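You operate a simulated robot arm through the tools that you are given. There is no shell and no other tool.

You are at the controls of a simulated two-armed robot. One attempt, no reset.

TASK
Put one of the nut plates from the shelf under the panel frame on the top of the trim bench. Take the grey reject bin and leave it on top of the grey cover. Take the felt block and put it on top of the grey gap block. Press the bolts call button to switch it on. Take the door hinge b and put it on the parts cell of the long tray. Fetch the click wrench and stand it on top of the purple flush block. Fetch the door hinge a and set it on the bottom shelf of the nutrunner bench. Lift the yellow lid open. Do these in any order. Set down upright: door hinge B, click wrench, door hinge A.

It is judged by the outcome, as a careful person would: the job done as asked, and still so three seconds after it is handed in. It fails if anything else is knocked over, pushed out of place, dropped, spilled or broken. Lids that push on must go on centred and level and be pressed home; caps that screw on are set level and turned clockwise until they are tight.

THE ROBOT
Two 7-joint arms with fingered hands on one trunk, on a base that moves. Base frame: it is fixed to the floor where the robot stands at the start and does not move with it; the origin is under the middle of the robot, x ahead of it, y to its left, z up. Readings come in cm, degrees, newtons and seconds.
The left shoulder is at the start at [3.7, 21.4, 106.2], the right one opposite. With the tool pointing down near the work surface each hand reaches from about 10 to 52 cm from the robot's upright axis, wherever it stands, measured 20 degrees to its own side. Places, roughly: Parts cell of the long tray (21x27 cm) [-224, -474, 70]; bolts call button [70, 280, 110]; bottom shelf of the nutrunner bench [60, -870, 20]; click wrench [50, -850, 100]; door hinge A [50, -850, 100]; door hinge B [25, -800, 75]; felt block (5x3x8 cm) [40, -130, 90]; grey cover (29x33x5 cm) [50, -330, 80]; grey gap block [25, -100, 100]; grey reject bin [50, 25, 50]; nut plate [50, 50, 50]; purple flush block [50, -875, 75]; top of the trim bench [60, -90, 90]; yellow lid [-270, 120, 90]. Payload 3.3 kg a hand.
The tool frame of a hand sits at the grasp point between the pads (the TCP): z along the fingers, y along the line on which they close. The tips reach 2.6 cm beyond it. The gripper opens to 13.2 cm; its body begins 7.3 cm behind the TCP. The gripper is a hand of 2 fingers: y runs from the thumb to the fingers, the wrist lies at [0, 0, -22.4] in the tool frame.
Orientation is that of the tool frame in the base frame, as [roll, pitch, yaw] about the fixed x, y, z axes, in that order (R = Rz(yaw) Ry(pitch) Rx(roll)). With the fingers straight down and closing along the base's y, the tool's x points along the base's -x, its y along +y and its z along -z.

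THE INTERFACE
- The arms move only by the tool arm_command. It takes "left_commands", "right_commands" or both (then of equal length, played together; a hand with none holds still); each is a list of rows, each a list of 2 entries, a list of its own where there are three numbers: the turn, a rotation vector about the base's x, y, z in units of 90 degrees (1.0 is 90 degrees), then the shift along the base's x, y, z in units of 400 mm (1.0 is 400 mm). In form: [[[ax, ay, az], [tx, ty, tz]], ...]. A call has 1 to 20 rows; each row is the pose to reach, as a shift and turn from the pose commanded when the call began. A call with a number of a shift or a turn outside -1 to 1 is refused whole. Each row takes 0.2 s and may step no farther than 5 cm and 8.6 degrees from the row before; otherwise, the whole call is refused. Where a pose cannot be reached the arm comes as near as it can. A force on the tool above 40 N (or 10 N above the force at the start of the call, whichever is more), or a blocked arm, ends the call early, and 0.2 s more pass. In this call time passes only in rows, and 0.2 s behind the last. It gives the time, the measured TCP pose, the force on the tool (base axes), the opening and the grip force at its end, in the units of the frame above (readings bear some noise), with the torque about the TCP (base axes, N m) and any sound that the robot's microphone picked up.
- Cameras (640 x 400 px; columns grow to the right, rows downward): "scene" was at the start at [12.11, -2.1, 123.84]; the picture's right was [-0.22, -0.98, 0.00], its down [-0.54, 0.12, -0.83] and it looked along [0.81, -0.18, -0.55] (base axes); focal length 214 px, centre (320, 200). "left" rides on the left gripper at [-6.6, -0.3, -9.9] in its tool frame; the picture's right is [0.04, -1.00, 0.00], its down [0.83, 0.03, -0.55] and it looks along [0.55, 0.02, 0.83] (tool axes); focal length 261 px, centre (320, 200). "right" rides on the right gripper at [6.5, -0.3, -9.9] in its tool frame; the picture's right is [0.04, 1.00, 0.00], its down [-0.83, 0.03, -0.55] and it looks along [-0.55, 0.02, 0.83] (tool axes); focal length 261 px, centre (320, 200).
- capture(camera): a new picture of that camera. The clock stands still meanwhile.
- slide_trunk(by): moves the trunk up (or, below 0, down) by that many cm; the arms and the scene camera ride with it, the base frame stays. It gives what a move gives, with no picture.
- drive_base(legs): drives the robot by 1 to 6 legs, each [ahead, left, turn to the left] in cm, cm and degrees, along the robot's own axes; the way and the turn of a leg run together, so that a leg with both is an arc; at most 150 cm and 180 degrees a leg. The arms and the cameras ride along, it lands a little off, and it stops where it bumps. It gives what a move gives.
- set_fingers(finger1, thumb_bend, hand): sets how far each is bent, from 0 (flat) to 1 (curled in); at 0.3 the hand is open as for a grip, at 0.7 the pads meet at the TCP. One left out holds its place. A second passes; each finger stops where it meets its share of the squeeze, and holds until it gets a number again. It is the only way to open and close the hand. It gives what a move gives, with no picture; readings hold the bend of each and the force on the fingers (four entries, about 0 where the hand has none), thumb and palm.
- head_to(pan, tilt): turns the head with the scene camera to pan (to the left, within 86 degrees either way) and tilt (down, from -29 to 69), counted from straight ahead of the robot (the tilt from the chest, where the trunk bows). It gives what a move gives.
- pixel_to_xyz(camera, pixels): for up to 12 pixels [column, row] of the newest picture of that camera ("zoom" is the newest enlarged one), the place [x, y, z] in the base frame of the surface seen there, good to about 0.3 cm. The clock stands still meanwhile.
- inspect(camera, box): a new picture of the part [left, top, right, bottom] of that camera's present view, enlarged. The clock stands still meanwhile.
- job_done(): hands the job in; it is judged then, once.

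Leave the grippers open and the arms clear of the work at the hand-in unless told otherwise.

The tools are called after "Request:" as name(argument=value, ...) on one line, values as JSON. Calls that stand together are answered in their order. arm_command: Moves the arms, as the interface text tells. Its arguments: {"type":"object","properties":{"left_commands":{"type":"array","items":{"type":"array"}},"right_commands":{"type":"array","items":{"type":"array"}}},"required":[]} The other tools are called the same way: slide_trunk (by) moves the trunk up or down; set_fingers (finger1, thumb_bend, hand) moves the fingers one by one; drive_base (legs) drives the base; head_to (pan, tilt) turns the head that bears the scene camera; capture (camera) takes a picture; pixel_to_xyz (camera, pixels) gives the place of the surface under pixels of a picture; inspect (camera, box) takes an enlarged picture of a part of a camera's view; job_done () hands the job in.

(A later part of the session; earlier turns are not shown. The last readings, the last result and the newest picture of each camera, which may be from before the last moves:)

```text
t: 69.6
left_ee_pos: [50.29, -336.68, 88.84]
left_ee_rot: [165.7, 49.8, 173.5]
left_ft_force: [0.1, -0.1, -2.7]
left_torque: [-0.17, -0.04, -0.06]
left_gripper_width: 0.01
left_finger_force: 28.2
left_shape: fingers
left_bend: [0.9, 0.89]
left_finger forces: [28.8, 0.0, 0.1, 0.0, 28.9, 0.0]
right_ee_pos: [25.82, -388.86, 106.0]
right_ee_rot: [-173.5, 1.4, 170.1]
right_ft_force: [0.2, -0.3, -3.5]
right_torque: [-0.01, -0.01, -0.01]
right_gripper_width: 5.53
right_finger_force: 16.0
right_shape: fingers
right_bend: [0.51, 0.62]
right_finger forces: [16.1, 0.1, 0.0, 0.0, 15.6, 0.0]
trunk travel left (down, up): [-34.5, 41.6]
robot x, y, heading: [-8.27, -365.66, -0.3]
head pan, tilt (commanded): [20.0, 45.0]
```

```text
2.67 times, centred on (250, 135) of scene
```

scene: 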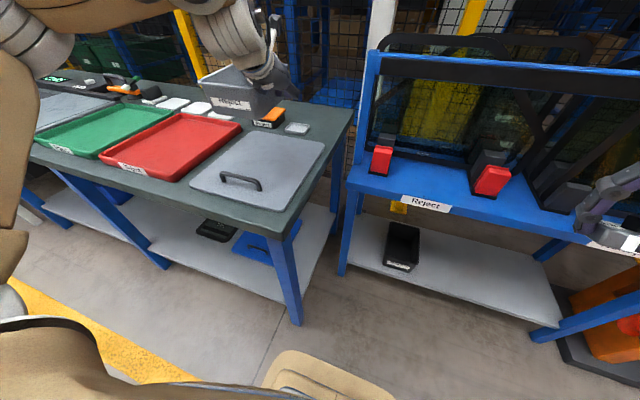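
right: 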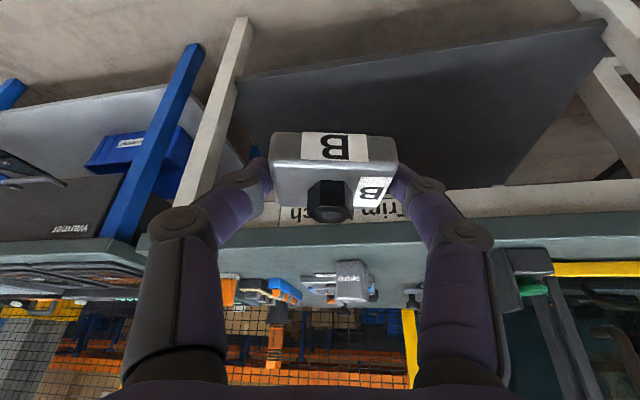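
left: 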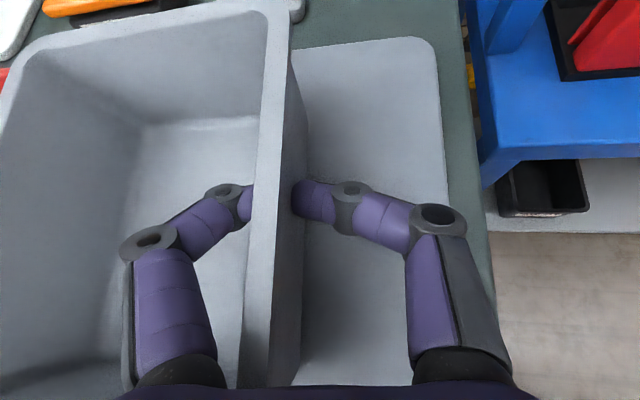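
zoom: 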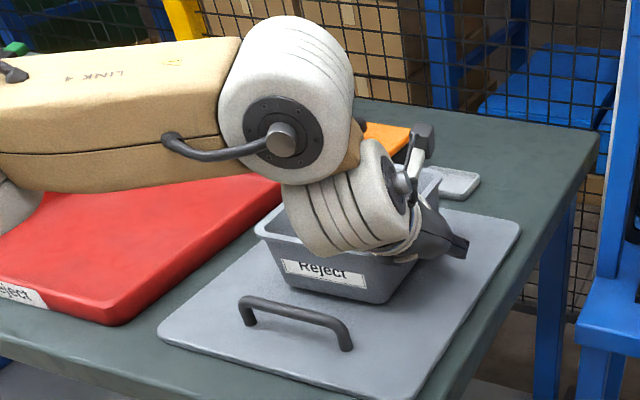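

The bin hovers just above the cover, behind the handle. I will lower it the last 0.8 cm in small steps and watch the force.

Request:
arm_command(left_commands=[[[0, 0, 0], [0, 0, -0.01]], [[0, 0, 0], [0, 0, -0.018]]])

Request:
pixel_to_xyz(camera="left", pixels=[[270, 150], [350, 150], [190, 200]])

Request:
inspect(camera="scene", box=[190, 100, 310, 175])

```text
t: 70.2
left_ee_pos: [50.39, -336.67, 88.29]
left_ee_rot: [165.8, 50.0, 173.5]
left_ft_force: [-0.6, -0.7, -0.8]
left_torque: [-0.15, 0.02, 0.02]
left_gripper_width: 0.0
left_finger_force: 29.1
left_shape: fingers
left_bend: [0.9, 0.89]
left_finger forces: [28.6, 0.0, 0.0, 0.1, 28.7, 0.0]
right_ee_pos: [25.92, -388.98, 105.97]
right_ee_rot: [-173.5, 1.4, 170.1]
right_ft_force: [-1.8, -0.1, -3.0]
right_torque: [0.01, 0.0, 0.01]
right_gripper_width: 5.52
right_finger_force: 15.7
right_shape: fingers
right_bend: [0.51, 0.62]
right_finger forces: [16.0, 0.0, 0.0, 0.0, 15.7, 0.1]
trunk travel left (down, up): [-34.5, 41.6]
robot x, y, heading: [-8.02, -364.94, -0.2]
head pan, tilt (commanded): [20.0, 45.0]
```

```text
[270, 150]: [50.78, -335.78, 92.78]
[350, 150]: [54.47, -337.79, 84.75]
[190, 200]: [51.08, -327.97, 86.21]
```

```text
5.33 times, centred on (250, 138) of scene
```

zoom: 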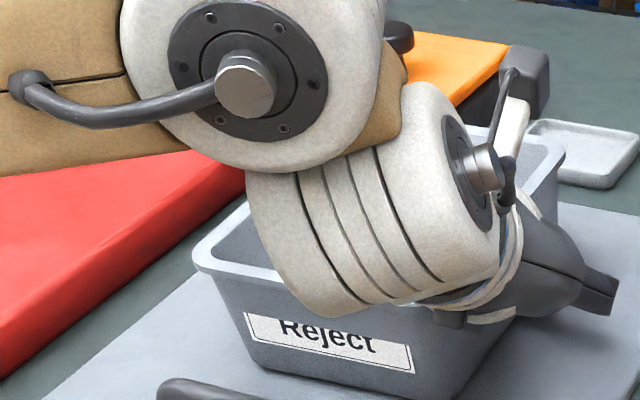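

The bin has touched down (its load on the hand dropped to 0.8 N). I will lower a touch more, then open just enough to free the wall.

Request:
arm_command(left_commands=[[[0, 0, 0], [0, 0, -0.004]]])

Request:
set_fingers(hand="left", finger1=0.58, thumb_bend=0.58)

Request:
capture(camera="left")

```text
t: 70.6
left_ee_pos: [50.2, -336.59, 88.14]
left_ee_rot: [165.6, 49.8, 173.4]
left_ft_force: [0.0, -1.2, -2.7]
left_torque: [-0.16, 0.02, 0.03]
left_gripper_width: 0.01
left_finger_force: 29.0
left_shape: fingers
left_bend: [0.9, 0.9]
left_finger forces: [28.7, 0.0, 0.0, 0.0, 28.7, 0.1]
right_ee_pos: [25.91, -389.02, 105.96]
right_ee_rot: [-173.5, 1.4, 170.2]
right_ft_force: [0.2, 0.4, -3.4]
right_torque: [-0.01, 0.01, 0.0]
right_gripper_width: 5.58
right_finger_force: 15.9
right_shape: fingers
right_bend: [0.51, 0.62]
right_finger forces: [16.0, 0.0, 0.1, 0.0, 15.7, 0.1]
trunk travel left (down, up): [-34.5, 41.6]
robot x, y, heading: [-8.29, -365.47, -0.3]
head pan, tilt (commanded): [20.0, 45.0]
```

```text
t: 71.6
left_ee_pos: [50.23, -336.7, 88.0]
left_ee_rot: [165.8, 49.9, 173.4]
left_ft_force: [0.8, 0.6, -0.1]
left_torque: [-0.01, -0.04, 0.01]
left_gripper_width: 4.22
left_finger_force: 0.1
left_shape: fingers
left_bend: [0.57, 0.57]
left_finger forces: [0.0, 0.1, 0.1, 0.1, 0.0, 0.1]
right_ee_pos: [25.87, -388.98, 106.01]
right_ee_rot: [-173.4, 1.4, 170.1]
right_ft_force: [-0.6, 0.0, -3.3]
right_torque: [-0.02, 0.0, 0.04]
right_gripper_width: 5.53
right_finger_force: 15.4
right_shape: fingers
right_bend: [0.51, 0.62]
right_finger forces: [15.9, 0.0, 0.1, 0.1, 15.7, 0.0]
trunk travel left (down, up): [-34.5, 41.6]
robot x, y, heading: [-8.35, -365.19, -0.2]
head pan, tilt (commanded): [20.0, 45.0]
```

```text
taken
```

left: 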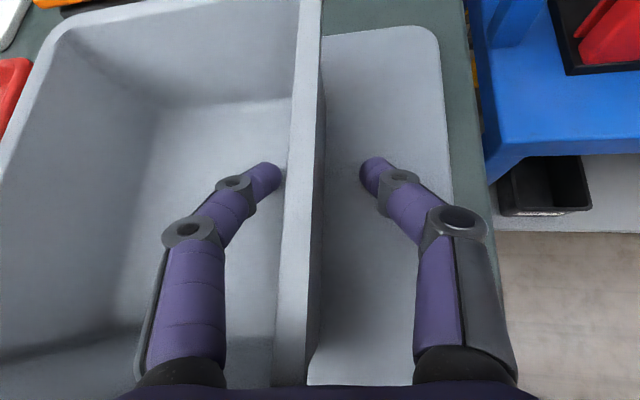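

It is released and sitting flat. I will open the inside finger a bit more and raise the hand straight up.

Request:
set_fingers(hand="left", finger1=0.5)

Request:
arm_command(left_commands=[[[0, 0, 0], [0, 0, 0.05]], [[0, 0, 0], [0, 0, 0.15]], [[0, 0, 0], [0, 0, 0.25]], [[0, 0, 0], [0, 0, 0.36]]])

Request:
capture(camera="left")

```text
t: 72.6
left_ee_pos: [50.08, -336.63, 88.08]
left_ee_rot: [165.7, 49.9, 173.3]
left_ft_force: [-0.5, 0.1, 0.7]
left_torque: [0.0, 0.0, 0.0]
left_gripper_width: 5.39
left_finger_force: 0.0
left_shape: fingers
left_bend: [0.5, 0.57]
left_finger forces: [0.0, 0.0, 0.0, 0.0, 0.0, 0.1]
right_ee_pos: [25.8, -389.12, 105.99]
right_ee_rot: [-173.5, 1.4, 170.1]
right_ft_force: [-0.2, -0.4, -3.4]
right_torque: [-0.01, 0.01, -0.01]
right_gripper_width: 5.56
right_finger_force: 16.0
right_shape: fingers
right_bend: [0.51, 0.62]
right_finger forces: [16.0, 0.0, 0.0, 0.0, 15.5, 0.0]
trunk travel left (down, up): [-34.5, 41.6]
robot x, y, heading: [-8.09, -365.06, -0.2]
head pan, tilt (commanded): [20.0, 45.0]
```

```text
t: 73.6
left_ee_pos: [50.24, -336.94, 102.96]
left_ee_rot: [165.5, 49.9, 173.4]
left_ft_force: [0.2, -0.1, -1.3]
left_torque: [0.01, 0.02, 0.02]
left_gripper_width: 5.38
left_finger_force: 0.0
left_shape: fingers
left_bend: [0.5, 0.57]
left_finger forces: [0.1, 0.1, 0.0, 0.0, 0.1, 0.1]
right_ee_pos: [25.87, -389.1, 105.88]
right_ee_rot: [-173.5, 1.5, 170.0]
right_ft_force: [-0.2, -0.2, -3.8]
right_torque: [0.0, 0.01, 0.0]
right_gripper_width: 5.53
right_finger_force: 15.8
right_shape: fingers
right_bend: [0.51, 0.62]
right_finger forces: [16.0, 0.0, 0.0, 0.0, 15.6, 0.0]
trunk travel left (down, up): [-34.5, 41.6]
robot x, y, heading: [-8.02, -365.48, -0.2]
head pan, tilt (commanded): [20.0, 45.0]
```

```text
taken
```

left: 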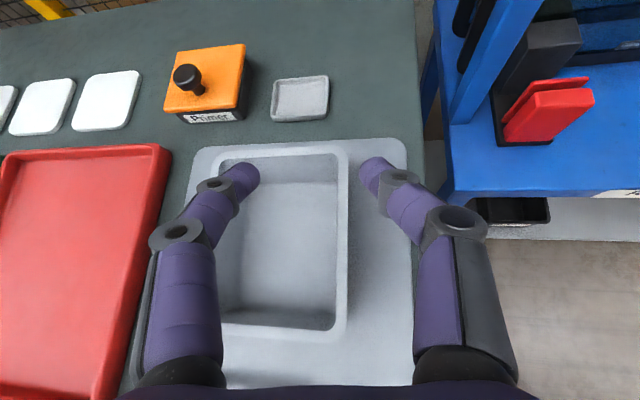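

The bin stands on the grey cover behind the handle. I will back off 45 cm and turn the left hand back to pointing straight down.

Request:
drive_base(legs=[[-45, 0, 0.2]])

Request:
arm_command(left_commands=[[[-0.055, 0, -0.03], [0, 0, 0]], [[-0.105, 0, -0.055], [0, 0, 0]]])

Request:
arm_command(left_commands=[[[0, 0.08, 0], [-0.06, -0.01, 0.03]], [[0, 0.16, 0], [-0.12, -0.02, 0.06]], [[0, 0.24, 0], [-0.18, -0.03, 0.09]], [[0, 0.32, 0], [-0.24, -0.04, 0.12]], [[0, 0.4, 0], [-0.3, -0.05, 0.15]], [[0, 0.48, 0], [-0.36, -0.06, 0.17]], [[0, 0.56, 0], [-0.42, -0.07, 0.19]]])

Request:
capture(camera="scene")

```text
t: 76.4
left_ee_pos: [3.67, -336.49, 102.86]
left_ee_rot: [165.7, 50.0, 173.7]
left_ft_force: [0.7, 0.1, -0.2]
left_torque: [0.01, -0.01, 0.01]
left_gripper_width: 5.45
left_finger_force: 0.0
left_shape: fingers
left_bend: [0.5, 0.57]
left_finger forces: [0.0, 0.0, 0.1, 0.1, 0.1, 0.0]
right_ee_pos: [-20.46, -388.65, 106.01]
right_ee_rot: [-173.5, 1.6, 170.3]
right_ft_force: [-0.4, -0.7, -3.8]
right_torque: [-0.04, 0.0, 0.0]
right_gripper_width: 5.54
right_finger_force: 16.4
right_shape: fingers
right_bend: [0.51, 0.62]
right_finger forces: [16.0, 0.1, 0.0, 0.0, 15.6, 0.1]
trunk travel left (down, up): [-34.5, 41.6]
robot x, y, heading: [-54.69, -365.67, -0.2]
head pan, tilt (commanded): [20.0, 45.0]
```

```text
t: 77.0
left_ee_pos: [3.68, -336.46, 102.79]
left_ee_rot: [-179.4, 50.4, -179.9]
left_ft_force: [0.2, 0.3, 0.0]
left_torque: [-0.02, 0.01, 0.01]
left_gripper_width: 5.43
left_finger_force: 0.1
left_shape: fingers
left_bend: [0.5, 0.57]
left_finger forces: [0.1, 0.1, 0.0, 0.0, 0.0, 0.1]
right_ee_pos: [-20.57, -388.81, 105.95]
right_ee_rot: [-173.5, 1.4, 170.3]
right_ft_force: [-0.1, -0.6, -2.9]
right_torque: [-0.01, 0.0, -0.01]
right_gripper_width: 5.51
right_finger_force: 15.4
right_shape: fingers
right_bend: [0.51, 0.62]
right_finger forces: [16.0, 0.1, 0.0, 0.0, 15.6, 0.0]
trunk travel left (down, up): [-34.5, 41.6]
robot x, y, heading: [-54.57, -365.3, 0.2]
head pan, tilt (commanded): [20.0, 45.0]
```

```text
t: 78.6
left_ee_pos: [-11.15, -339.94, 109.49]
left_ee_rot: [-179.6, 5.1, -179.9]
left_ft_force: [0.3, 0.6, -0.7]
left_torque: [-0.01, 0.0, -0.01]
left_gripper_width: 5.43
left_finger_force: 0.1
left_shape: fingers
left_bend: [0.5, 0.57]
left_finger forces: [0.0, 0.1, 0.0, 0.0, 0.1, 0.0]
left hand out of reach, approached as far as the arm can: row 7
right_ee_pos: [-20.45, -388.63, 106.01]
right_ee_rot: [-173.4, 1.5, 170.4]
right_ft_force: [-0.9, 0.9, -3.0]
right_torque: [0.0, 0.0, 0.0]
right_gripper_width: 5.51
right_finger_force: 14.8
right_shape: fingers
right_bend: [0.51, 0.62]
right_finger forces: [16.1, 0.0, 0.0, 0.0, 15.7, 0.0]
trunk travel left (down, up): [-34.5, 41.6]
robot x, y, heading: [-54.76, -365.34, -0.1]
head pan, tilt (commanded): [20.0, 45.0]
```

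```text
taken
```

scene: 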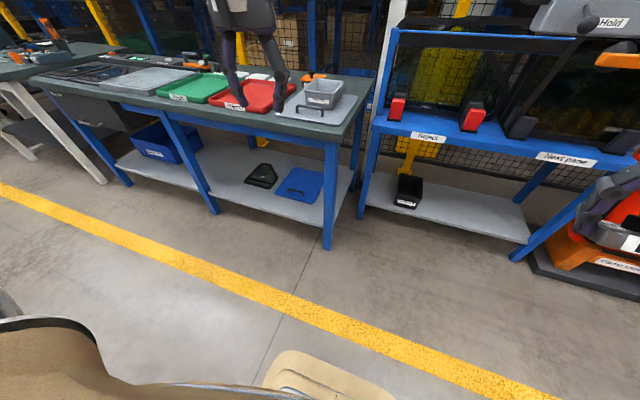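

The left hand points down. I will tuck it in closer to the body so it clears the clip press when I return to the trim bench.

Request:
arm_command(left_commands=[[[0, 0.01, 0], [-0.06, -0.07, 0.02]], [[0, 0.02, 0], [-0.13, -0.14, 0.045]], [[0, 0.04, 0], [-0.19, -0.21, 0.07]], [[0, 0.05, 0], [-0.25, -0.28, 0.09]]])

Request:
drive_base(legs=[[0, 133, 0], [0, 133, 0]])

Request:
head_to(pan=0, tilt=40)

Request:
capture(camera="scene")

```text
t: 79.6
left_ee_pos: [-20.79, -351.18, 113.08]
left_ee_rot: [-179.7, 0.5, -180.0]
left_ft_force: [0.3, -1.1, -0.6]
left_torque: [-0.01, 0.01, 0.02]
left_gripper_width: 5.44
left_finger_force: 0.1
left_shape: fingers
left_bend: [0.5, 0.57]
left_finger forces: [0.1, 0.1, 0.1, 0.0, 0.0, 0.0]
right_ee_pos: [-20.4, -388.85, 105.92]
right_ee_rot: [-173.5, 1.4, 170.3]
right_ft_force: [0.0, 0.5, -3.4]
right_torque: [-0.02, 0.01, 0.01]
right_gripper_width: 5.55
right_finger_force: 16.4
right_shape: fingers
right_bend: [0.51, 0.62]
right_finger forces: [16.0, 0.1, 0.0, 0.0, 15.6, 0.1]
trunk travel left (down, up): [-34.5, 41.6]
robot x, y, heading: [-54.38, -364.9, -0.1]
head pan, tilt (commanded): [20.0, 45.0]
```

```text
t: 92.6
left_ee_pos: [-19.31, -82.53, 112.83]
left_ee_rot: [-179.7, 0.5, 179.5]
left_ft_force: [0.5, 0.3, 0.9]
left_torque: [-0.02, 0.0, 0.03]
left_gripper_width: 5.42
left_finger_force: 0.0
left_shape: fingers
left_bend: [0.5, 0.57]
left_finger forces: [0.0, 0.0, 0.0, 0.0, 0.1, 0.0]
right_ee_pos: [-19.35, -120.31, 105.97]
right_ee_rot: [-173.5, 1.4, 169.9]
right_ft_force: [0.0, 0.6, -2.7]
right_torque: [-0.01, 0.02, -0.04]
right_gripper_width: 5.53
right_finger_force: 16.2
right_shape: fingers
right_bend: [0.51, 0.62]
right_finger forces: [16.0, 0.1, 0.0, 0.0, 15.6, 0.1]
trunk travel left (down, up): [-34.5, 41.6]
robot x, y, heading: [-53.26, -96.58, -0.6]
head pan, tilt (commanded): [20.0, 45.0]
```

```text
t: 93.4
left_ee_pos: [-19.33, -82.69, 112.94]
left_ee_rot: [-179.7, 0.5, 179.5]
left_ft_force: [0.3, 0.7, 0.2]
left_torque: [0.01, 0.01, 0.01]
left_gripper_width: 5.43
left_finger_force: 0.2
left_shape: fingers
left_bend: [0.5, 0.57]
left_finger forces: [0.0, 0.1, 0.0, 0.0, 0.1, 0.0]
right_ee_pos: [-19.26, -120.3, 105.96]
right_ee_rot: [-173.5, 1.4, 169.7]
right_ft_force: [-0.5, -0.8, -3.1]
right_torque: [-0.04, -0.01, -0.02]
right_gripper_width: 5.53
right_finger_force: 15.7
right_shape: fingers
right_bend: [0.51, 0.62]
right_finger forces: [16.0, 0.0, 0.0, 0.1, 15.5, 0.1]
trunk travel left (down, up): [-34.5, 41.6]
robot x, y, heading: [-53.04, -96.67, -0.6]
head pan, tilt (commanded): [0.0, 40.0]
```

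```text
taken
```

scene: 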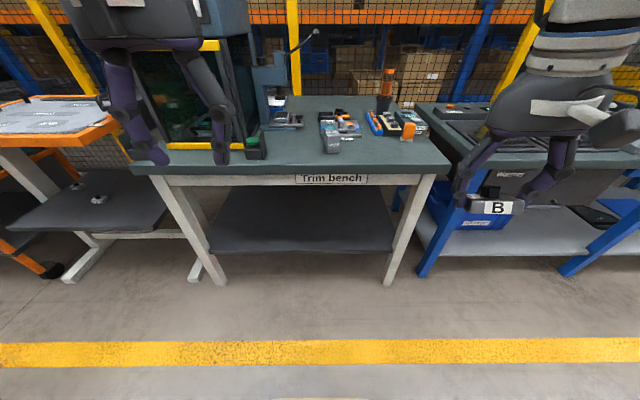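

I am back at the trim bench. I will drive 43 cm ahead; both hands stay above z 103, clear of the items on the bench.

Request:
drive_base(legs=[[43.5, 0, 0.6]])

Request:
head_to(pan=-10, tilt=55)

Request:
capture(camera="scene")

Request:
capture(camera="right")

```text
t: 96.1
left_ee_pos: [23.47, -81.76, 112.93]
left_ee_rot: [-179.7, 0.5, -179.1]
left_ft_force: [1.6, -0.4, -1.5]
left_torque: [0.03, -0.03, 0.0]
left_gripper_width: 5.42
left_finger_force: 0.1
left_shape: fingers
left_bend: [0.5, 0.57]
left_finger forces: [0.0, 0.1, 0.0, 0.1, 0.0, 0.1]
right_ee_pos: [24.36, -119.35, 105.97]
right_ee_rot: [-173.5, 1.4, 171.2]
right_ft_force: [0.0, 0.5, -3.1]
right_torque: [-0.02, 0.01, 0.0]
right_gripper_width: 5.53
right_finger_force: 15.5
right_shape: fingers
right_bend: [0.51, 0.62]
right_finger forces: [16.1, 0.0, 0.0, 0.0, 15.6, 0.0]
trunk travel left (down, up): [-34.5, 41.6]
robot x, y, heading: [-10.27, -96.42, 0.5]
head pan, tilt (commanded): [0.0, 40.0]
```

```text
t: 96.8
left_ee_pos: [23.54, -81.68, 112.82]
left_ee_rot: [-179.7, 0.5, -179.1]
left_ft_force: [-0.3, 0.5, -0.9]
left_torque: [0.02, 0.01, -0.03]
left_gripper_width: 5.4
left_finger_force: 0.0
left_shape: fingers
left_bend: [0.5, 0.57]
left_finger forces: [0.1, 0.0, 0.0, 0.0, 0.0, 0.1]
right_ee_pos: [24.26, -119.34, 105.99]
right_ee_rot: [-173.5, 1.4, 171.3]
right_ft_force: [0.8, 0.0, -4.1]
right_torque: [-0.01, 0.02, 0.03]
right_gripper_width: 5.55
right_finger_force: 15.6
right_shape: fingers
right_bend: [0.51, 0.62]
right_finger forces: [16.0, 0.0, 0.0, 0.0, 15.6, 0.1]
trunk travel left (down, up): [-34.5, 41.6]
robot x, y, heading: [-9.97, -96.55, 0.5]
head pan, tilt (commanded): [-10.0, 55.0]
```

```text
taken
```

scene: 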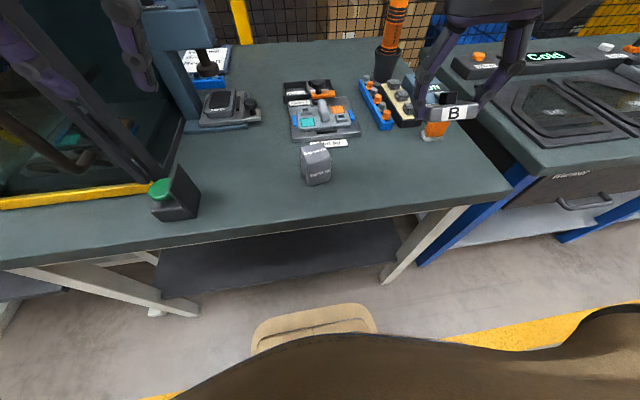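

```text
taken
```

right: 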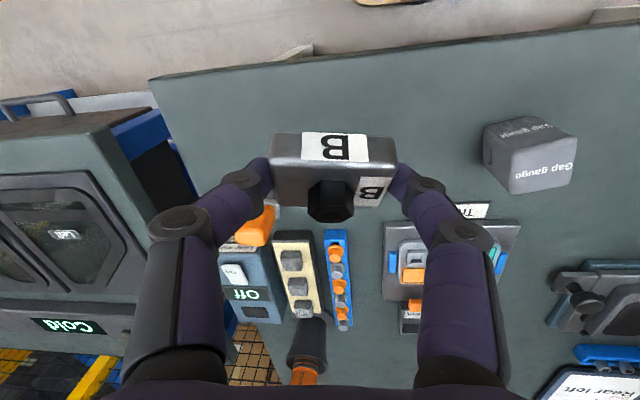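

The bench is in good view. I will tilt the plate back level and bring it down onto the clear spot at about (27,-116.5), right of the gap block, stopping just above the surface.

Request:
arm_command(right_commands=[[[0, -0.05, 0], [0.01, 0.01, -0.06]], [[0, -0.1, 0], [0.025, 0.025, -0.12]], [[0, -0.15, 0], [0.035, 0.035, -0.18]], [[0, -0.2, 0], [0.05, 0.05, -0.24]], [[0, -0.25, 0], [0.06, 0.06, -0.3]], [[0, -0.3, 0], [0.0675, 0.07, -0.36]], [[0, -0.3, 0], [0.0675, 0.07, -0.4]]])

Request:
capture(camera="right")

Request:
inspect(camera="scene", box=[280, 80, 520, 230])

```text
t: 98.4
left_ee_pos: [23.39, -81.72, 112.88]
left_ee_rot: [-179.8, 0.6, -179.0]
left_ft_force: [0.6, -0.3, 0.1]
left_torque: [-0.01, -0.03, 0.0]
left_gripper_width: 5.41
left_finger_force: 0.1
left_shape: fingers
left_bend: [0.5, 0.57]
left_finger forces: [0.1, 0.0, 0.1, 0.1, 0.0, 0.1]
right_ee_pos: [27.0, -116.52, 89.81]
right_ee_rot: [-178.1, 28.1, 169.9]
right_ft_force: [0.7, 0.5, -3.2]
right_torque: [0.02, 0.05, 0.0]
right_gripper_width: 5.51
right_finger_force: 15.4
right_shape: fingers
right_bend: [0.51, 0.62]
right_finger forces: [15.7, 0.0, 0.0, 0.0, 15.6, 0.1]
trunk travel left (down, up): [-34.5, 41.6]
robot x, y, heading: [-10.26, -96.08, 0.8]
head pan, tilt (commanded): [-10.0, 55.0]
```

```text
taken
```

right: 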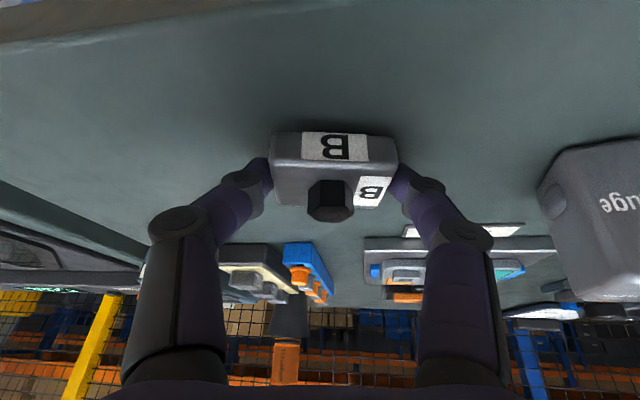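

```text
2.67 times, centred on (400, 155) of scene
```

zoom: 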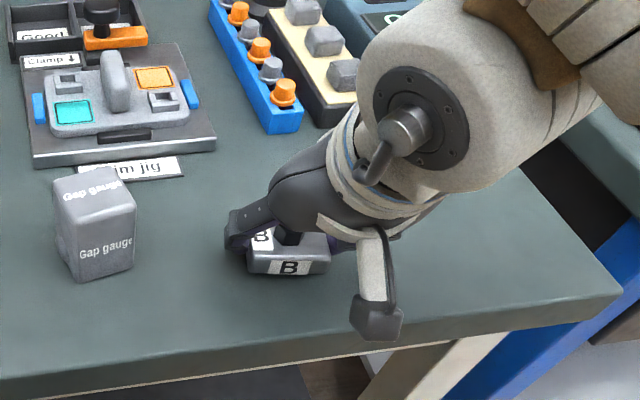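

The plate is about 0.8 cm above the bench. I will lower it and watch the force.

Request:
arm_command(right_commands=[[[0, 0, 0], [0, 0, -0.012]], [[0, 0, 0], [0, 0, -0.02]]])

Request:
capture(camera="right")

```text
t: 99.0
left_ee_pos: [23.37, -81.6, 112.91]
left_ee_rot: [-179.8, 0.5, -179.1]
left_ft_force: [0.2, 0.9, 0.1]
left_torque: [0.03, -0.01, -0.02]
left_gripper_width: 5.44
left_finger_force: 0.1
left_shape: fingers
left_bend: [0.5, 0.57]
left_finger forces: [0.1, 0.0, 0.0, 0.0, 0.0, 0.1]
right_ee_pos: [26.99, -116.55, 89.22]
right_ee_rot: [-178.0, 28.3, 169.9]
right_ft_force: [-3.7, -1.3, 9.3]
right_torque: [0.38, -0.1, 0.07]
right_gripper_width: 5.51
right_finger_force: 19.0
right_shape: fingers
right_bend: [0.52, 0.62]
right_finger forces: [21.2, 0.0, 0.0, 0.0, 16.7, 0.0]
trunk travel left (down, up): [-34.5, 41.6]
robot x, y, heading: [-10.16, -97.01, 0.6]
head pan, tilt (commanded): [-10.0, 55.0]
```

```text
taken
```

right: 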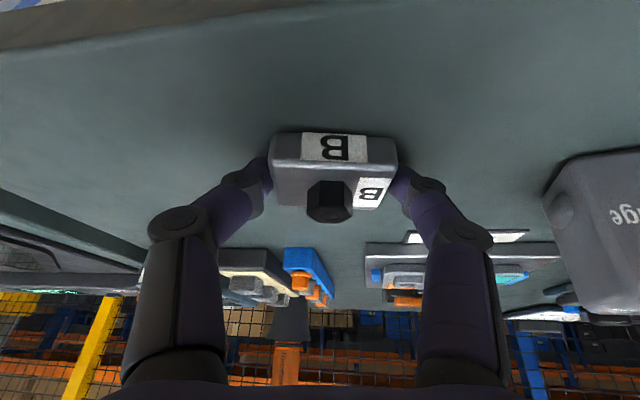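

Contact reads 9.3 N upward, so the plate is resting on the bench. I will release it.

Request:
set_fingers(hand="right", finger1=0.4, thumb_bend=0.45)

Request:
arm_command(right_commands=[[[0, 0, 0], [0, 0, 0.05]], [[0, 0, 0], [0, 0, 0.15]], [[0, 0, 0], [0, 0, 0.25]], [[0, 0, 0], [0, 0, 0.35]]])

Request:
capture(camera="right")

Request:
inspect(camera="scene", box=[280, 60, 520, 210])

```text
t: 100.0
left_ee_pos: [23.4, -81.75, 112.95]
left_ee_rot: [-179.6, 0.5, -179.2]
left_ft_force: [0.2, 0.3, -0.3]
left_torque: [-0.02, 0.0, -0.02]
left_gripper_width: 5.45
left_finger_force: 0.1
left_shape: fingers
left_bend: [0.5, 0.57]
left_finger forces: [0.0, 0.1, 0.0, 0.0, 0.1, 0.0]
right_ee_pos: [26.93, -116.54, 89.18]
right_ee_rot: [-177.9, 28.1, 170.1]
right_ft_force: [0.0, -2.3, 5.7]
right_torque: [0.24, -0.13, 0.0]
right_gripper_width: 8.98
right_finger_force: 2.8
right_shape: fingers
right_bend: [0.41, 0.45]
right_finger forces: [5.2, 0.1, 0.0, 0.0, 0.0, 0.1]
trunk travel left (down, up): [-34.5, 41.6]
robot x, y, heading: [-9.88, -96.14, 0.6]
head pan, tilt (commanded): [-10.0, 55.0]
```

```text
t: 101.0
left_ee_pos: [23.47, -81.62, 113.03]
left_ee_rot: [-179.7, 0.5, -179.1]
left_ft_force: [-0.2, 0.2, 0.2]
left_torque: [0.01, -0.02, 0.0]
left_gripper_width: 5.42
left_finger_force: 0.1
left_shape: fingers
left_bend: [0.5, 0.57]
left_finger forces: [0.0, 0.1, 0.1, 0.0, 0.0, 0.0]
right_ee_pos: [27.23, -116.53, 103.31]
right_ee_rot: [-178.0, 28.1, 170.0]
right_ft_force: [-0.5, -0.5, 0.4]
right_torque: [0.02, -0.01, -0.02]
right_gripper_width: 9.15
right_finger_force: 0.2
right_shape: fingers
right_bend: [0.4, 0.45]
right_finger forces: [0.1, 0.0, 0.0, 0.0, 0.0, 0.0]
trunk travel left (down, up): [-34.5, 41.6]
robot x, y, heading: [-10.21, -96.24, 0.9]
head pan, tilt (commanded): [-10.0, 55.0]
```

```text
taken
```

right: 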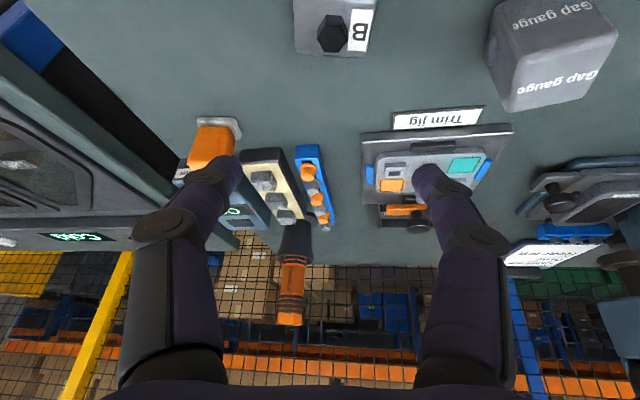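

```text
2.67 times, centred on (400, 135) of scene
```

zoom: 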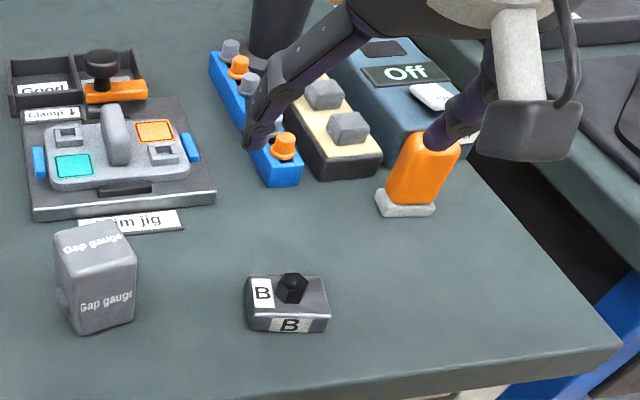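

Nut plate B is on the trim bench. Now I will measure the felt block (orange with a grey base) and the gap block.

Request:
pixel_to_xyz(camera="zoom", pixels=[[378, 205], [433, 212], [405, 190], [410, 165], [440, 165], [425, 135], [400, 150], [90, 235], [65, 245], [130, 215], [95, 290], [100, 222]])

Request:
inspect(camera="right", box=[120, 80, 300, 192])

Request:
pixel_to_xyz(camera="right", pixels=[[200, 122], [240, 128], [210, 140], [215, 130], [195, 160], [230, 150], [500, 50], [600, 30], [560, 30], [515, 105]])

```text
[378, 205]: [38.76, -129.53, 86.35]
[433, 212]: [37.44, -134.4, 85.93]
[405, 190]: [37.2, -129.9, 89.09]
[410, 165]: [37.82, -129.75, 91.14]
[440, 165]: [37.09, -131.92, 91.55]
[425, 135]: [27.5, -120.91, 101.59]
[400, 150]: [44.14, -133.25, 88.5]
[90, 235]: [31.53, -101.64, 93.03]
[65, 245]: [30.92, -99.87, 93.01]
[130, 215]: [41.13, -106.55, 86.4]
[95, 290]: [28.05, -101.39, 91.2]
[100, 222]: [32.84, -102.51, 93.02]
```

```text
3.56 times, centred on (210, 136) of right
```

zoom: 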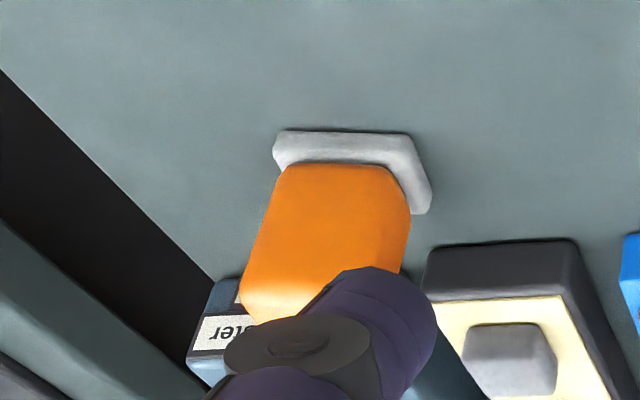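

```text
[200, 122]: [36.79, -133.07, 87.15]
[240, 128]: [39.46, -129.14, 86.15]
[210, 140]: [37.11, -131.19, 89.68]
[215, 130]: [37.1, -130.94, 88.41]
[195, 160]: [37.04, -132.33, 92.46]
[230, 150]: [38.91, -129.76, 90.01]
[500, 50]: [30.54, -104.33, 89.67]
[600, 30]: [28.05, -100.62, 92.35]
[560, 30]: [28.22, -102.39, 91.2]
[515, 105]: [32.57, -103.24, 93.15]
```

The felt block stands at about (38,-131.6), 8 cm tall and turned about -10°. I will move the right hand over it, pointing straight down, and look again.

Request:
arm_command(right_commands=[[[0, 0.08, 0], [0.055, -0.09, 0.02]], [[0, 0.16, 0], [0.11, -0.18, 0.03]], [[0, 0.24, 0], [0.165, -0.27, 0.03]], [[0, 0.31, 0], [0.22, -0.37, 0.03]]])

Request:
capture(camera="right")

Request:
inspect(camera="scene", box=[280, 80, 400, 200])

```text
t: 102.0
left_ee_pos: [23.37, -81.78, 112.95]
left_ee_rot: [-179.7, 0.4, -179.1]
left_ft_force: [0.6, 0.0, -0.4]
left_torque: [0.02, 0.0, 0.02]
left_gripper_width: 5.44
left_finger_force: 0.1
left_shape: fingers
left_bend: [0.5, 0.57]
left_finger forces: [0.1, 0.1, 0.0, 0.0, 0.0, 0.0]
right_ee_pos: [34.07, -130.82, 102.13]
right_ee_rot: [-173.5, 0.9, 171.1]
right_ft_force: [0.6, 0.3, -0.2]
right_torque: [0.03, 0.02, 0.0]
right_gripper_width: 9.16
right_finger_force: 0.0
right_shape: fingers
right_bend: [0.4, 0.45]
right_finger forces: [0.0, 0.0, 0.0, 0.0, 0.0, 0.0]
right hand out of reach, approached as far as the arm can: row 4
trunk travel left (down, up): [-34.5, 41.6]
robot x, y, heading: [-10.16, -96.43, 0.7]
head pan, tilt (commanded): [-10.0, 55.0]
```

```text
taken
```

right: 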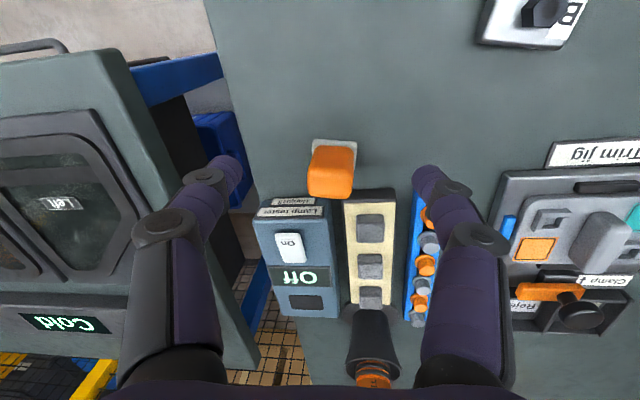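

```text
3.33 times, centred on (340, 140) of scene
```

zoom: 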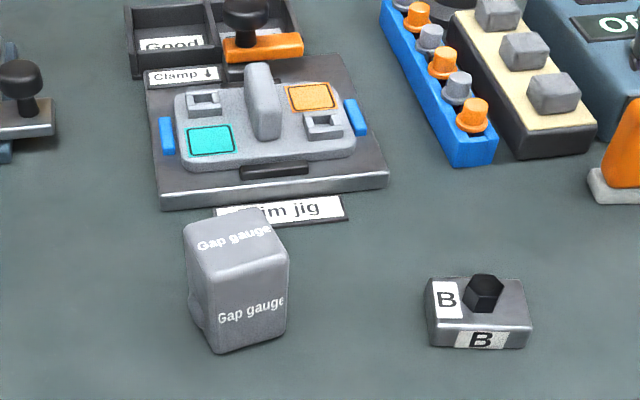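

The block is just past comfortable reach from here. I will measure the gap block's top, then strafe right 14 cm and 3 cm ahead.

Request:
pixel_to_xyz(camera="zoom", pixels=[[190, 233], [262, 216], [283, 252], [197, 268], [236, 243], [210, 345], [280, 325], [240, 300], [205, 300], [225, 225]])

Request:
drive_base(legs=[[3, -14, -0.7]])

Request:
capture(camera="right")

```text
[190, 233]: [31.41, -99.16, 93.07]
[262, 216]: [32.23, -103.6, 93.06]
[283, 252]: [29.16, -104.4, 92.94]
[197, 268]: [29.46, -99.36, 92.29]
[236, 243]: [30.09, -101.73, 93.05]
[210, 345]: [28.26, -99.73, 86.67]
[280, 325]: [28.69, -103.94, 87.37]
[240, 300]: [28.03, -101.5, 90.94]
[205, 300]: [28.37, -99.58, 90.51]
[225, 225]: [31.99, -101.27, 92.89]
```

```text
t: 103.4
left_ee_pos: [26.69, -96.34, 113.0]
left_ee_rot: [-179.7, 0.5, -179.8]
left_ft_force: [0.0, 0.0, 0.4]
left_torque: [0.05, -0.02, 0.02]
left_gripper_width: 5.42
left_finger_force: 0.1
left_shape: fingers
left_bend: [0.5, 0.57]
left_finger forces: [0.0, 0.2, 0.0, 0.0, 0.0, 0.1]
right_ee_pos: [36.66, -145.38, 102.1]
right_ee_rot: [-173.6, 0.8, 170.5]
right_ft_force: [-0.2, 0.0, 0.6]
right_torque: [0.03, 0.02, -0.01]
right_gripper_width: 9.16
right_finger_force: 0.2
right_shape: fingers
right_bend: [0.4, 0.45]
right_finger forces: [0.1, 0.0, 0.0, 0.0, 0.0, 0.1]
trunk travel left (down, up): [-34.5, 41.6]
robot x, y, heading: [-7.04, -110.64, -0.0]
head pan, tilt (commanded): [-10.0, 55.0]
```

```text
taken
```

right: 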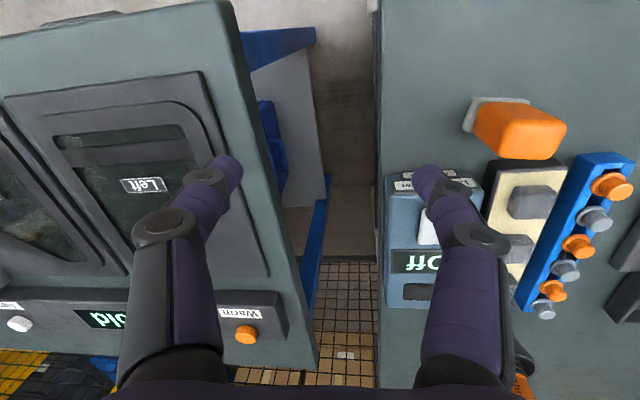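

The gap block's top is at z 93, centred about (30.5,-101.7) and turned about +8°. I will bring the right hand back over the felt block and straighten its small sideways lean.

Request:
arm_command(right_commands=[[[0.018, 0, 0], [0.01, 0.09, 0]], [[0.036, 0, 0], [0.02, 0.18, 0]], [[0.054, 0, 0], [0.03, 0.27, 0]], [[0.072, 0, 0], [0.0375, 0.345, 0]]])

Request:
capture(camera="right")

```text
t: 104.4
left_ee_pos: [26.68, -96.18, 112.93]
left_ee_rot: [-179.5, 0.5, -179.8]
left_ft_force: [0.7, 1.0, 0.2]
left_torque: [0.01, 0.03, 0.0]
left_gripper_width: 5.43
left_finger_force: 0.1
left_shape: fingers
left_bend: [0.5, 0.57]
left_finger forces: [0.0, 0.0, 0.0, 0.1, 0.1, 0.0]
right_ee_pos: [38.12, -131.78, 102.25]
right_ee_rot: [-179.9, -0.3, 170.4]
right_ft_force: [1.0, 0.3, -0.1]
right_torque: [-0.01, -0.01, -0.03]
right_gripper_width: 9.15
right_finger_force: 0.1
right_shape: fingers
right_bend: [0.4, 0.45]
right_finger forces: [0.0, 0.0, 0.1, 0.0, 0.1, 0.1]
trunk travel left (down, up): [-34.5, 41.6]
robot x, y, heading: [-7.2, -110.44, 0.3]
head pan, tilt (commanded): [-10.0, 55.0]
```

```text
taken
```

right: 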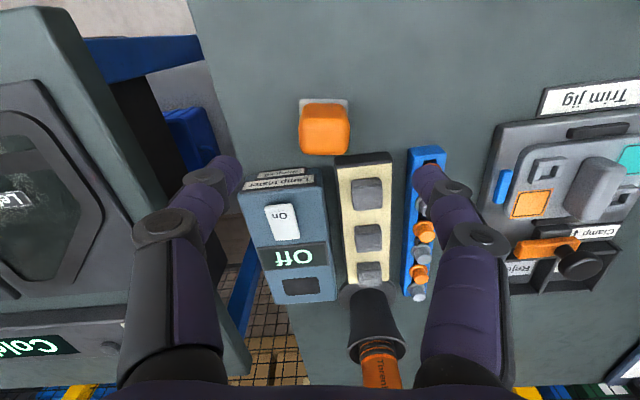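

The felt block shows at (325,130), square to the hand. I will check its top position.

Request:
inspect(camera="right", box=[270, 80, 380, 180])

Request:
pixel_to_xyz(camera="right", pixels=[[325, 150], [325, 140], [325, 128], [305, 140], [346, 140], [325, 112], [302, 103], [347, 103], [337, 175]])

```text
4.00 times, centred on (325, 130) of right
```

zoom: 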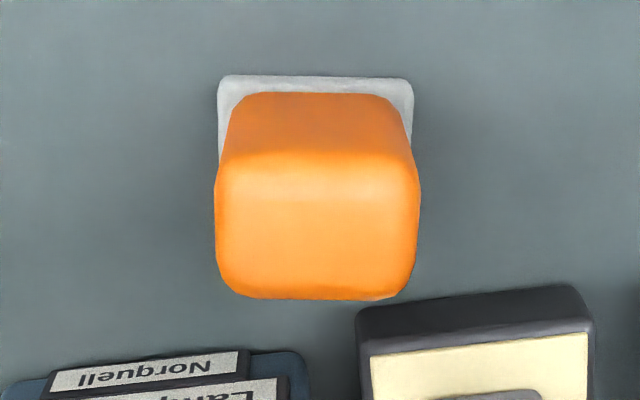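

```text
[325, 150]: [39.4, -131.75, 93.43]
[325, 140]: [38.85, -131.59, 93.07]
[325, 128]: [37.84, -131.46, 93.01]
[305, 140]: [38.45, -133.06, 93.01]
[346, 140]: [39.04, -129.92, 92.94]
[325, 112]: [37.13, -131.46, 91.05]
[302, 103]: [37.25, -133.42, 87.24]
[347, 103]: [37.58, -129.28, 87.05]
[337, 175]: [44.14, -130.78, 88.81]
```

The top is at z 93, centred at (38.5,-131.6). I will lower around it and close.

Request:
arm_command(right_commands=[[[0, 0, 0], [0.008, 0.005, -0.08]], [[0, 0, 0], [0.008, 0.005, -0.17]], [[0, 0, 0], [0.008, 0.005, -0.25]], [[0, 0, 0], [0.008, 0.005, -0.29]]])

Request:
set_fingers(hand="right", finger1=0.75, thumb_bend=0.75)

Request:
capture(camera="right")

```text
t: 105.4
left_ee_pos: [26.75, -96.29, 112.98]
left_ee_rot: [-179.8, 0.5, -179.8]
left_ft_force: [-1.0, 0.4, 1.1]
left_torque: [0.0, -0.01, -0.01]
left_gripper_width: 5.43
left_finger_force: 0.0
left_shape: fingers
left_bend: [0.5, 0.57]
left_finger forces: [0.1, 0.0, 0.0, 0.1, 0.1, 0.1]
right_ee_pos: [38.58, -131.53, 90.64]
right_ee_rot: [-179.8, -0.3, 170.5]
right_ft_force: [0.1, 0.0, 1.2]
right_torque: [-0.01, -0.03, 0.0]
right_gripper_width: 9.17
right_finger_force: 0.1
right_shape: fingers
right_bend: [0.4, 0.45]
right_finger forces: [0.0, 0.0, 0.1, 0.0, 0.1, 0.0]
trunk travel left (down, up): [-34.5, 41.6]
robot x, y, heading: [-6.88, -110.43, 0.2]
head pan, tilt (commanded): [-10.0, 55.0]
```

```text
t: 106.4
left_ee_pos: [26.78, -96.28, 112.98]
left_ee_rot: [-179.7, 0.5, -179.9]
left_ft_force: [-0.4, 0.7, -0.4]
left_torque: [-0.01, -0.02, 0.02]
left_gripper_width: 5.43
left_finger_force: 0.0
left_shape: fingers
left_bend: [0.5, 0.57]
left_finger forces: [0.1, 0.1, 0.1, 0.0, 0.1, 0.0]
right_ee_pos: [38.59, -131.45, 90.7]
right_ee_rot: [-179.8, -0.3, 170.3]
right_ft_force: [0.2, 0.3, -0.9]
right_torque: [-0.03, 0.02, -0.01]
right_gripper_width: 3.58
right_finger_force: 13.6
right_shape: fingers
right_bend: [0.55, 0.68]
right_finger forces: [13.4, 0.0, 0.0, 0.1, 13.4, 0.1]
trunk travel left (down, up): [-34.5, 41.6]
robot x, y, heading: [-6.83, -110.52, 0.2]
head pan, tilt (commanded): [-10.0, 55.0]
```

```text
taken
```

right: 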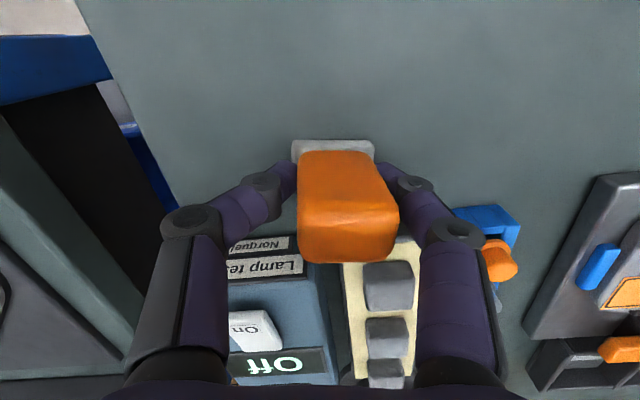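

The felt block is gripped (3.6 cm, 13 N), sitting about 0.95 cm toward +y in the hand. I will lift it, then strafe back left 14 cm so the left hand clears the gap block.

Request:
arm_command(right_commands=[[[0, 0, 0], [0, 0, 0.06]], [[0, 0, 0], [0, 0, 0.16]], [[0, 0, 0], [0, 0, 0.26]], [[0, 0, 0], [0, 0, 0.34]]])

Request:
drive_base(legs=[[0, 14, 0]])

Request:
capture(camera="right")

Request:
capture(camera="scene")

```text
t: 107.4
left_ee_pos: [26.67, -96.24, 113.01]
left_ee_rot: [-179.6, 0.5, -179.8]
left_ft_force: [-0.1, -0.1, 0.0]
left_torque: [0.0, 0.02, -0.02]
left_gripper_width: 5.43
left_finger_force: 0.0
left_shape: fingers
left_bend: [0.5, 0.57]
left_finger forces: [0.0, 0.0, 0.1, 0.1, 0.0, 0.1]
right_ee_pos: [38.52, -131.39, 104.0]
right_ee_rot: [-179.7, -0.2, 170.5]
right_ft_force: [0.4, -0.4, -1.3]
right_torque: [-0.02, 0.04, -0.01]
right_gripper_width: 3.56
right_finger_force: 13.2
right_shape: fingers
right_bend: [0.55, 0.68]
right_finger forces: [13.3, 0.0, 0.1, 0.0, 13.4, 0.0]
trunk travel left (down, up): [-34.5, 41.6]
robot x, y, heading: [-7.52, -110.5, -0.2]
head pan, tilt (commanded): [-10.0, 55.0]
```

```text
t: 108.7
left_ee_pos: [26.88, -82.11, 112.91]
left_ee_rot: [-179.7, 0.5, 180.0]
left_ft_force: [0.4, 0.7, -0.1]
left_torque: [-0.05, -0.01, 0.0]
left_gripper_width: 5.43
left_finger_force: 0.1
left_shape: fingers
left_bend: [0.5, 0.57]
left_finger forces: [0.0, 0.1, 0.0, 0.0, 0.0, 0.0]
right_ee_pos: [38.55, -117.45, 104.1]
right_ee_rot: [-179.6, -0.2, 170.2]
right_ft_force: [0.3, 0.3, -0.6]
right_torque: [-0.01, -0.03, 0.04]
right_gripper_width: 3.57
right_finger_force: 12.8
right_shape: fingers
right_bend: [0.55, 0.68]
right_finger forces: [13.4, 0.0, 0.0, 0.0, 13.4, 0.1]
trunk travel left (down, up): [-34.5, 41.6]
robot x, y, heading: [-7.07, -96.51, -0.4]
head pan, tilt (commanded): [-10.0, 55.0]
```

```text
taken
```

right: 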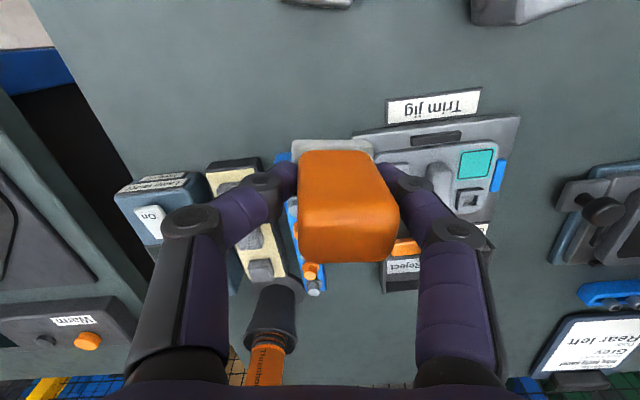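

```text
taken
```

scene: 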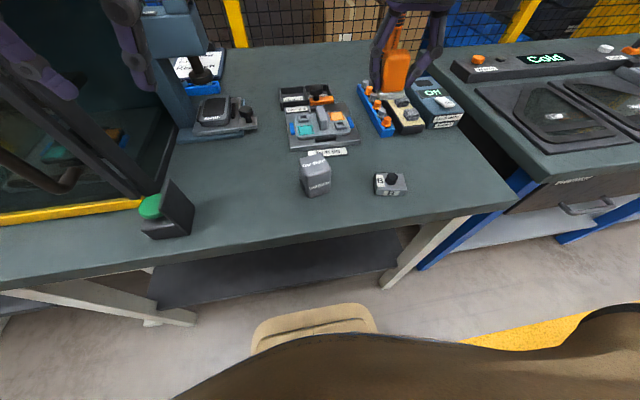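

The felt block is held fine. I will swing it over the gap block, turning +18° to line up with it.

Request:
arm_command(right_commands=[[[0, 0, 0.05], [-0.05, 0.09, 0]], [[0, 0, 0.1], [-0.1, 0.185, 0]], [[0, 0, 0.15], [-0.15, 0.28, 0]], [[0, 0, 0.2], [-0.199, 0.37, 0]]])

Request:
capture(camera="right")

Request:
inspect(camera="scene", box=[240, 80, 400, 230])

```text
t: 109.7
left_ee_pos: [26.68, -82.27, 113.0]
left_ee_rot: [-179.6, 0.5, -180.0]
left_ft_force: [-0.1, -0.7, 0.2]
left_torque: [-0.02, 0.01, -0.04]
left_gripper_width: 5.44
left_finger_force: 0.1
left_shape: fingers
left_bend: [0.5, 0.57]
left_finger forces: [0.1, 0.0, 0.0, 0.0, 0.1, 0.1]
right_ee_pos: [30.77, -102.61, 104.16]
right_ee_rot: [-179.8, -0.4, -171.6]
right_ft_force: [0.2, 0.0, -1.0]
right_torque: [-0.04, -0.03, -0.03]
right_gripper_width: 3.57
right_finger_force: 13.2
right_shape: fingers
right_bend: [0.55, 0.68]
right_finger forces: [13.5, 0.0, 0.0, 0.1, 13.4, 0.1]
trunk travel left (down, up): [-34.5, 41.6]
robot x, y, heading: [-7.44, -96.58, -0.2]
head pan, tilt (commanded): [-10.0, 55.0]
```

```text
taken
```

right: 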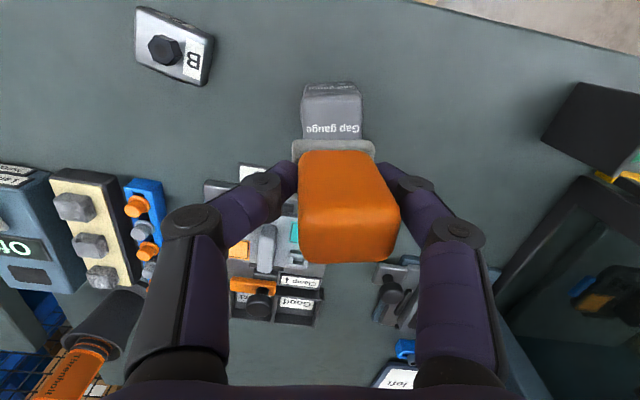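

```text
2.67 times, centred on (320, 155) of scene
```

zoom: 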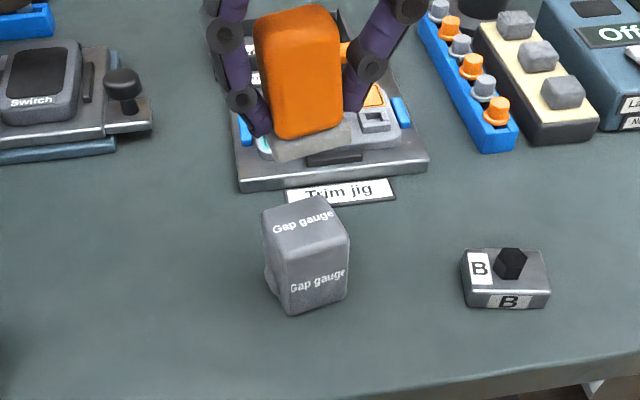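

The two blocks line up in the picture (gap block near column 331, felt base near column 333). I will lower to just above contact and look.

Request:
arm_command(right_commands=[[[0, 0, 0], [0, 0, -0.08]], [[0, 0, 0], [-0.002, 0, -0.14]]])

Request:
inspect(camera="scene", box=[260, 100, 380, 210])

Request:
capture(camera="right")

```text
t: 110.3
left_ee_pos: [26.72, -82.34, 112.87]
left_ee_rot: [-179.6, 0.5, -179.9]
left_ft_force: [0.3, 0.6, 0.3]
left_torque: [-0.01, 0.01, 0.01]
left_gripper_width: 5.46
left_finger_force: 0.1
left_shape: fingers
left_bend: [0.5, 0.57]
left_finger forces: [0.0, 0.0, 0.1, 0.1, 0.0, 0.0]
right_ee_pos: [30.57, -102.82, 98.49]
right_ee_rot: [-179.9, -0.2, -171.7]
right_ft_force: [-0.4, -0.3, -0.7]
right_torque: [-0.03, 0.03, 0.03]
right_gripper_width: 3.57
right_finger_force: 12.8
right_shape: fingers
right_bend: [0.55, 0.68]
right_finger forces: [13.4, 0.0, 0.0, 0.1, 13.3, 0.0]
trunk travel left (down, up): [-34.5, 41.6]
robot x, y, heading: [-7.21, -96.27, -0.1]
head pan, tilt (commanded): [-10.0, 55.0]
```

```text
3.64 times, centred on (320, 155) of scene
```

zoom: 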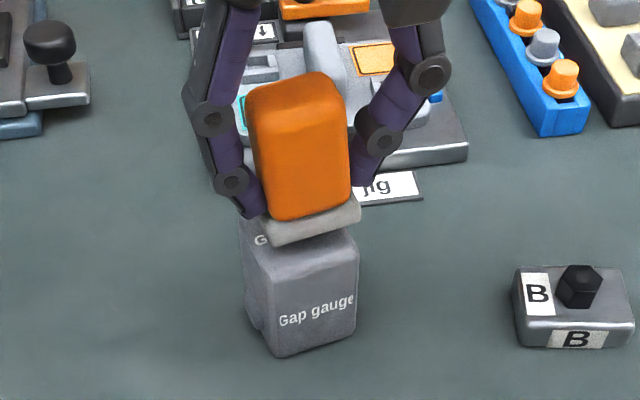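

```text
taken
```

right: 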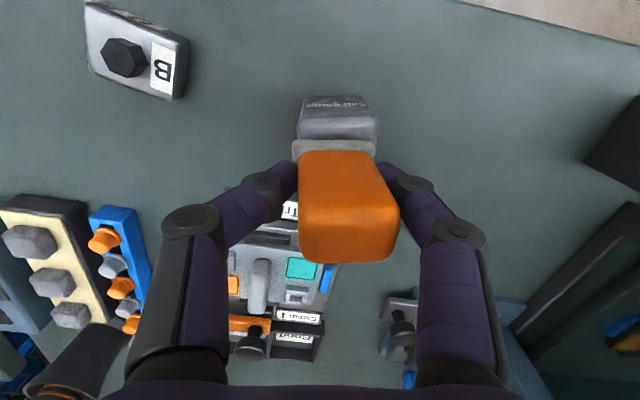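

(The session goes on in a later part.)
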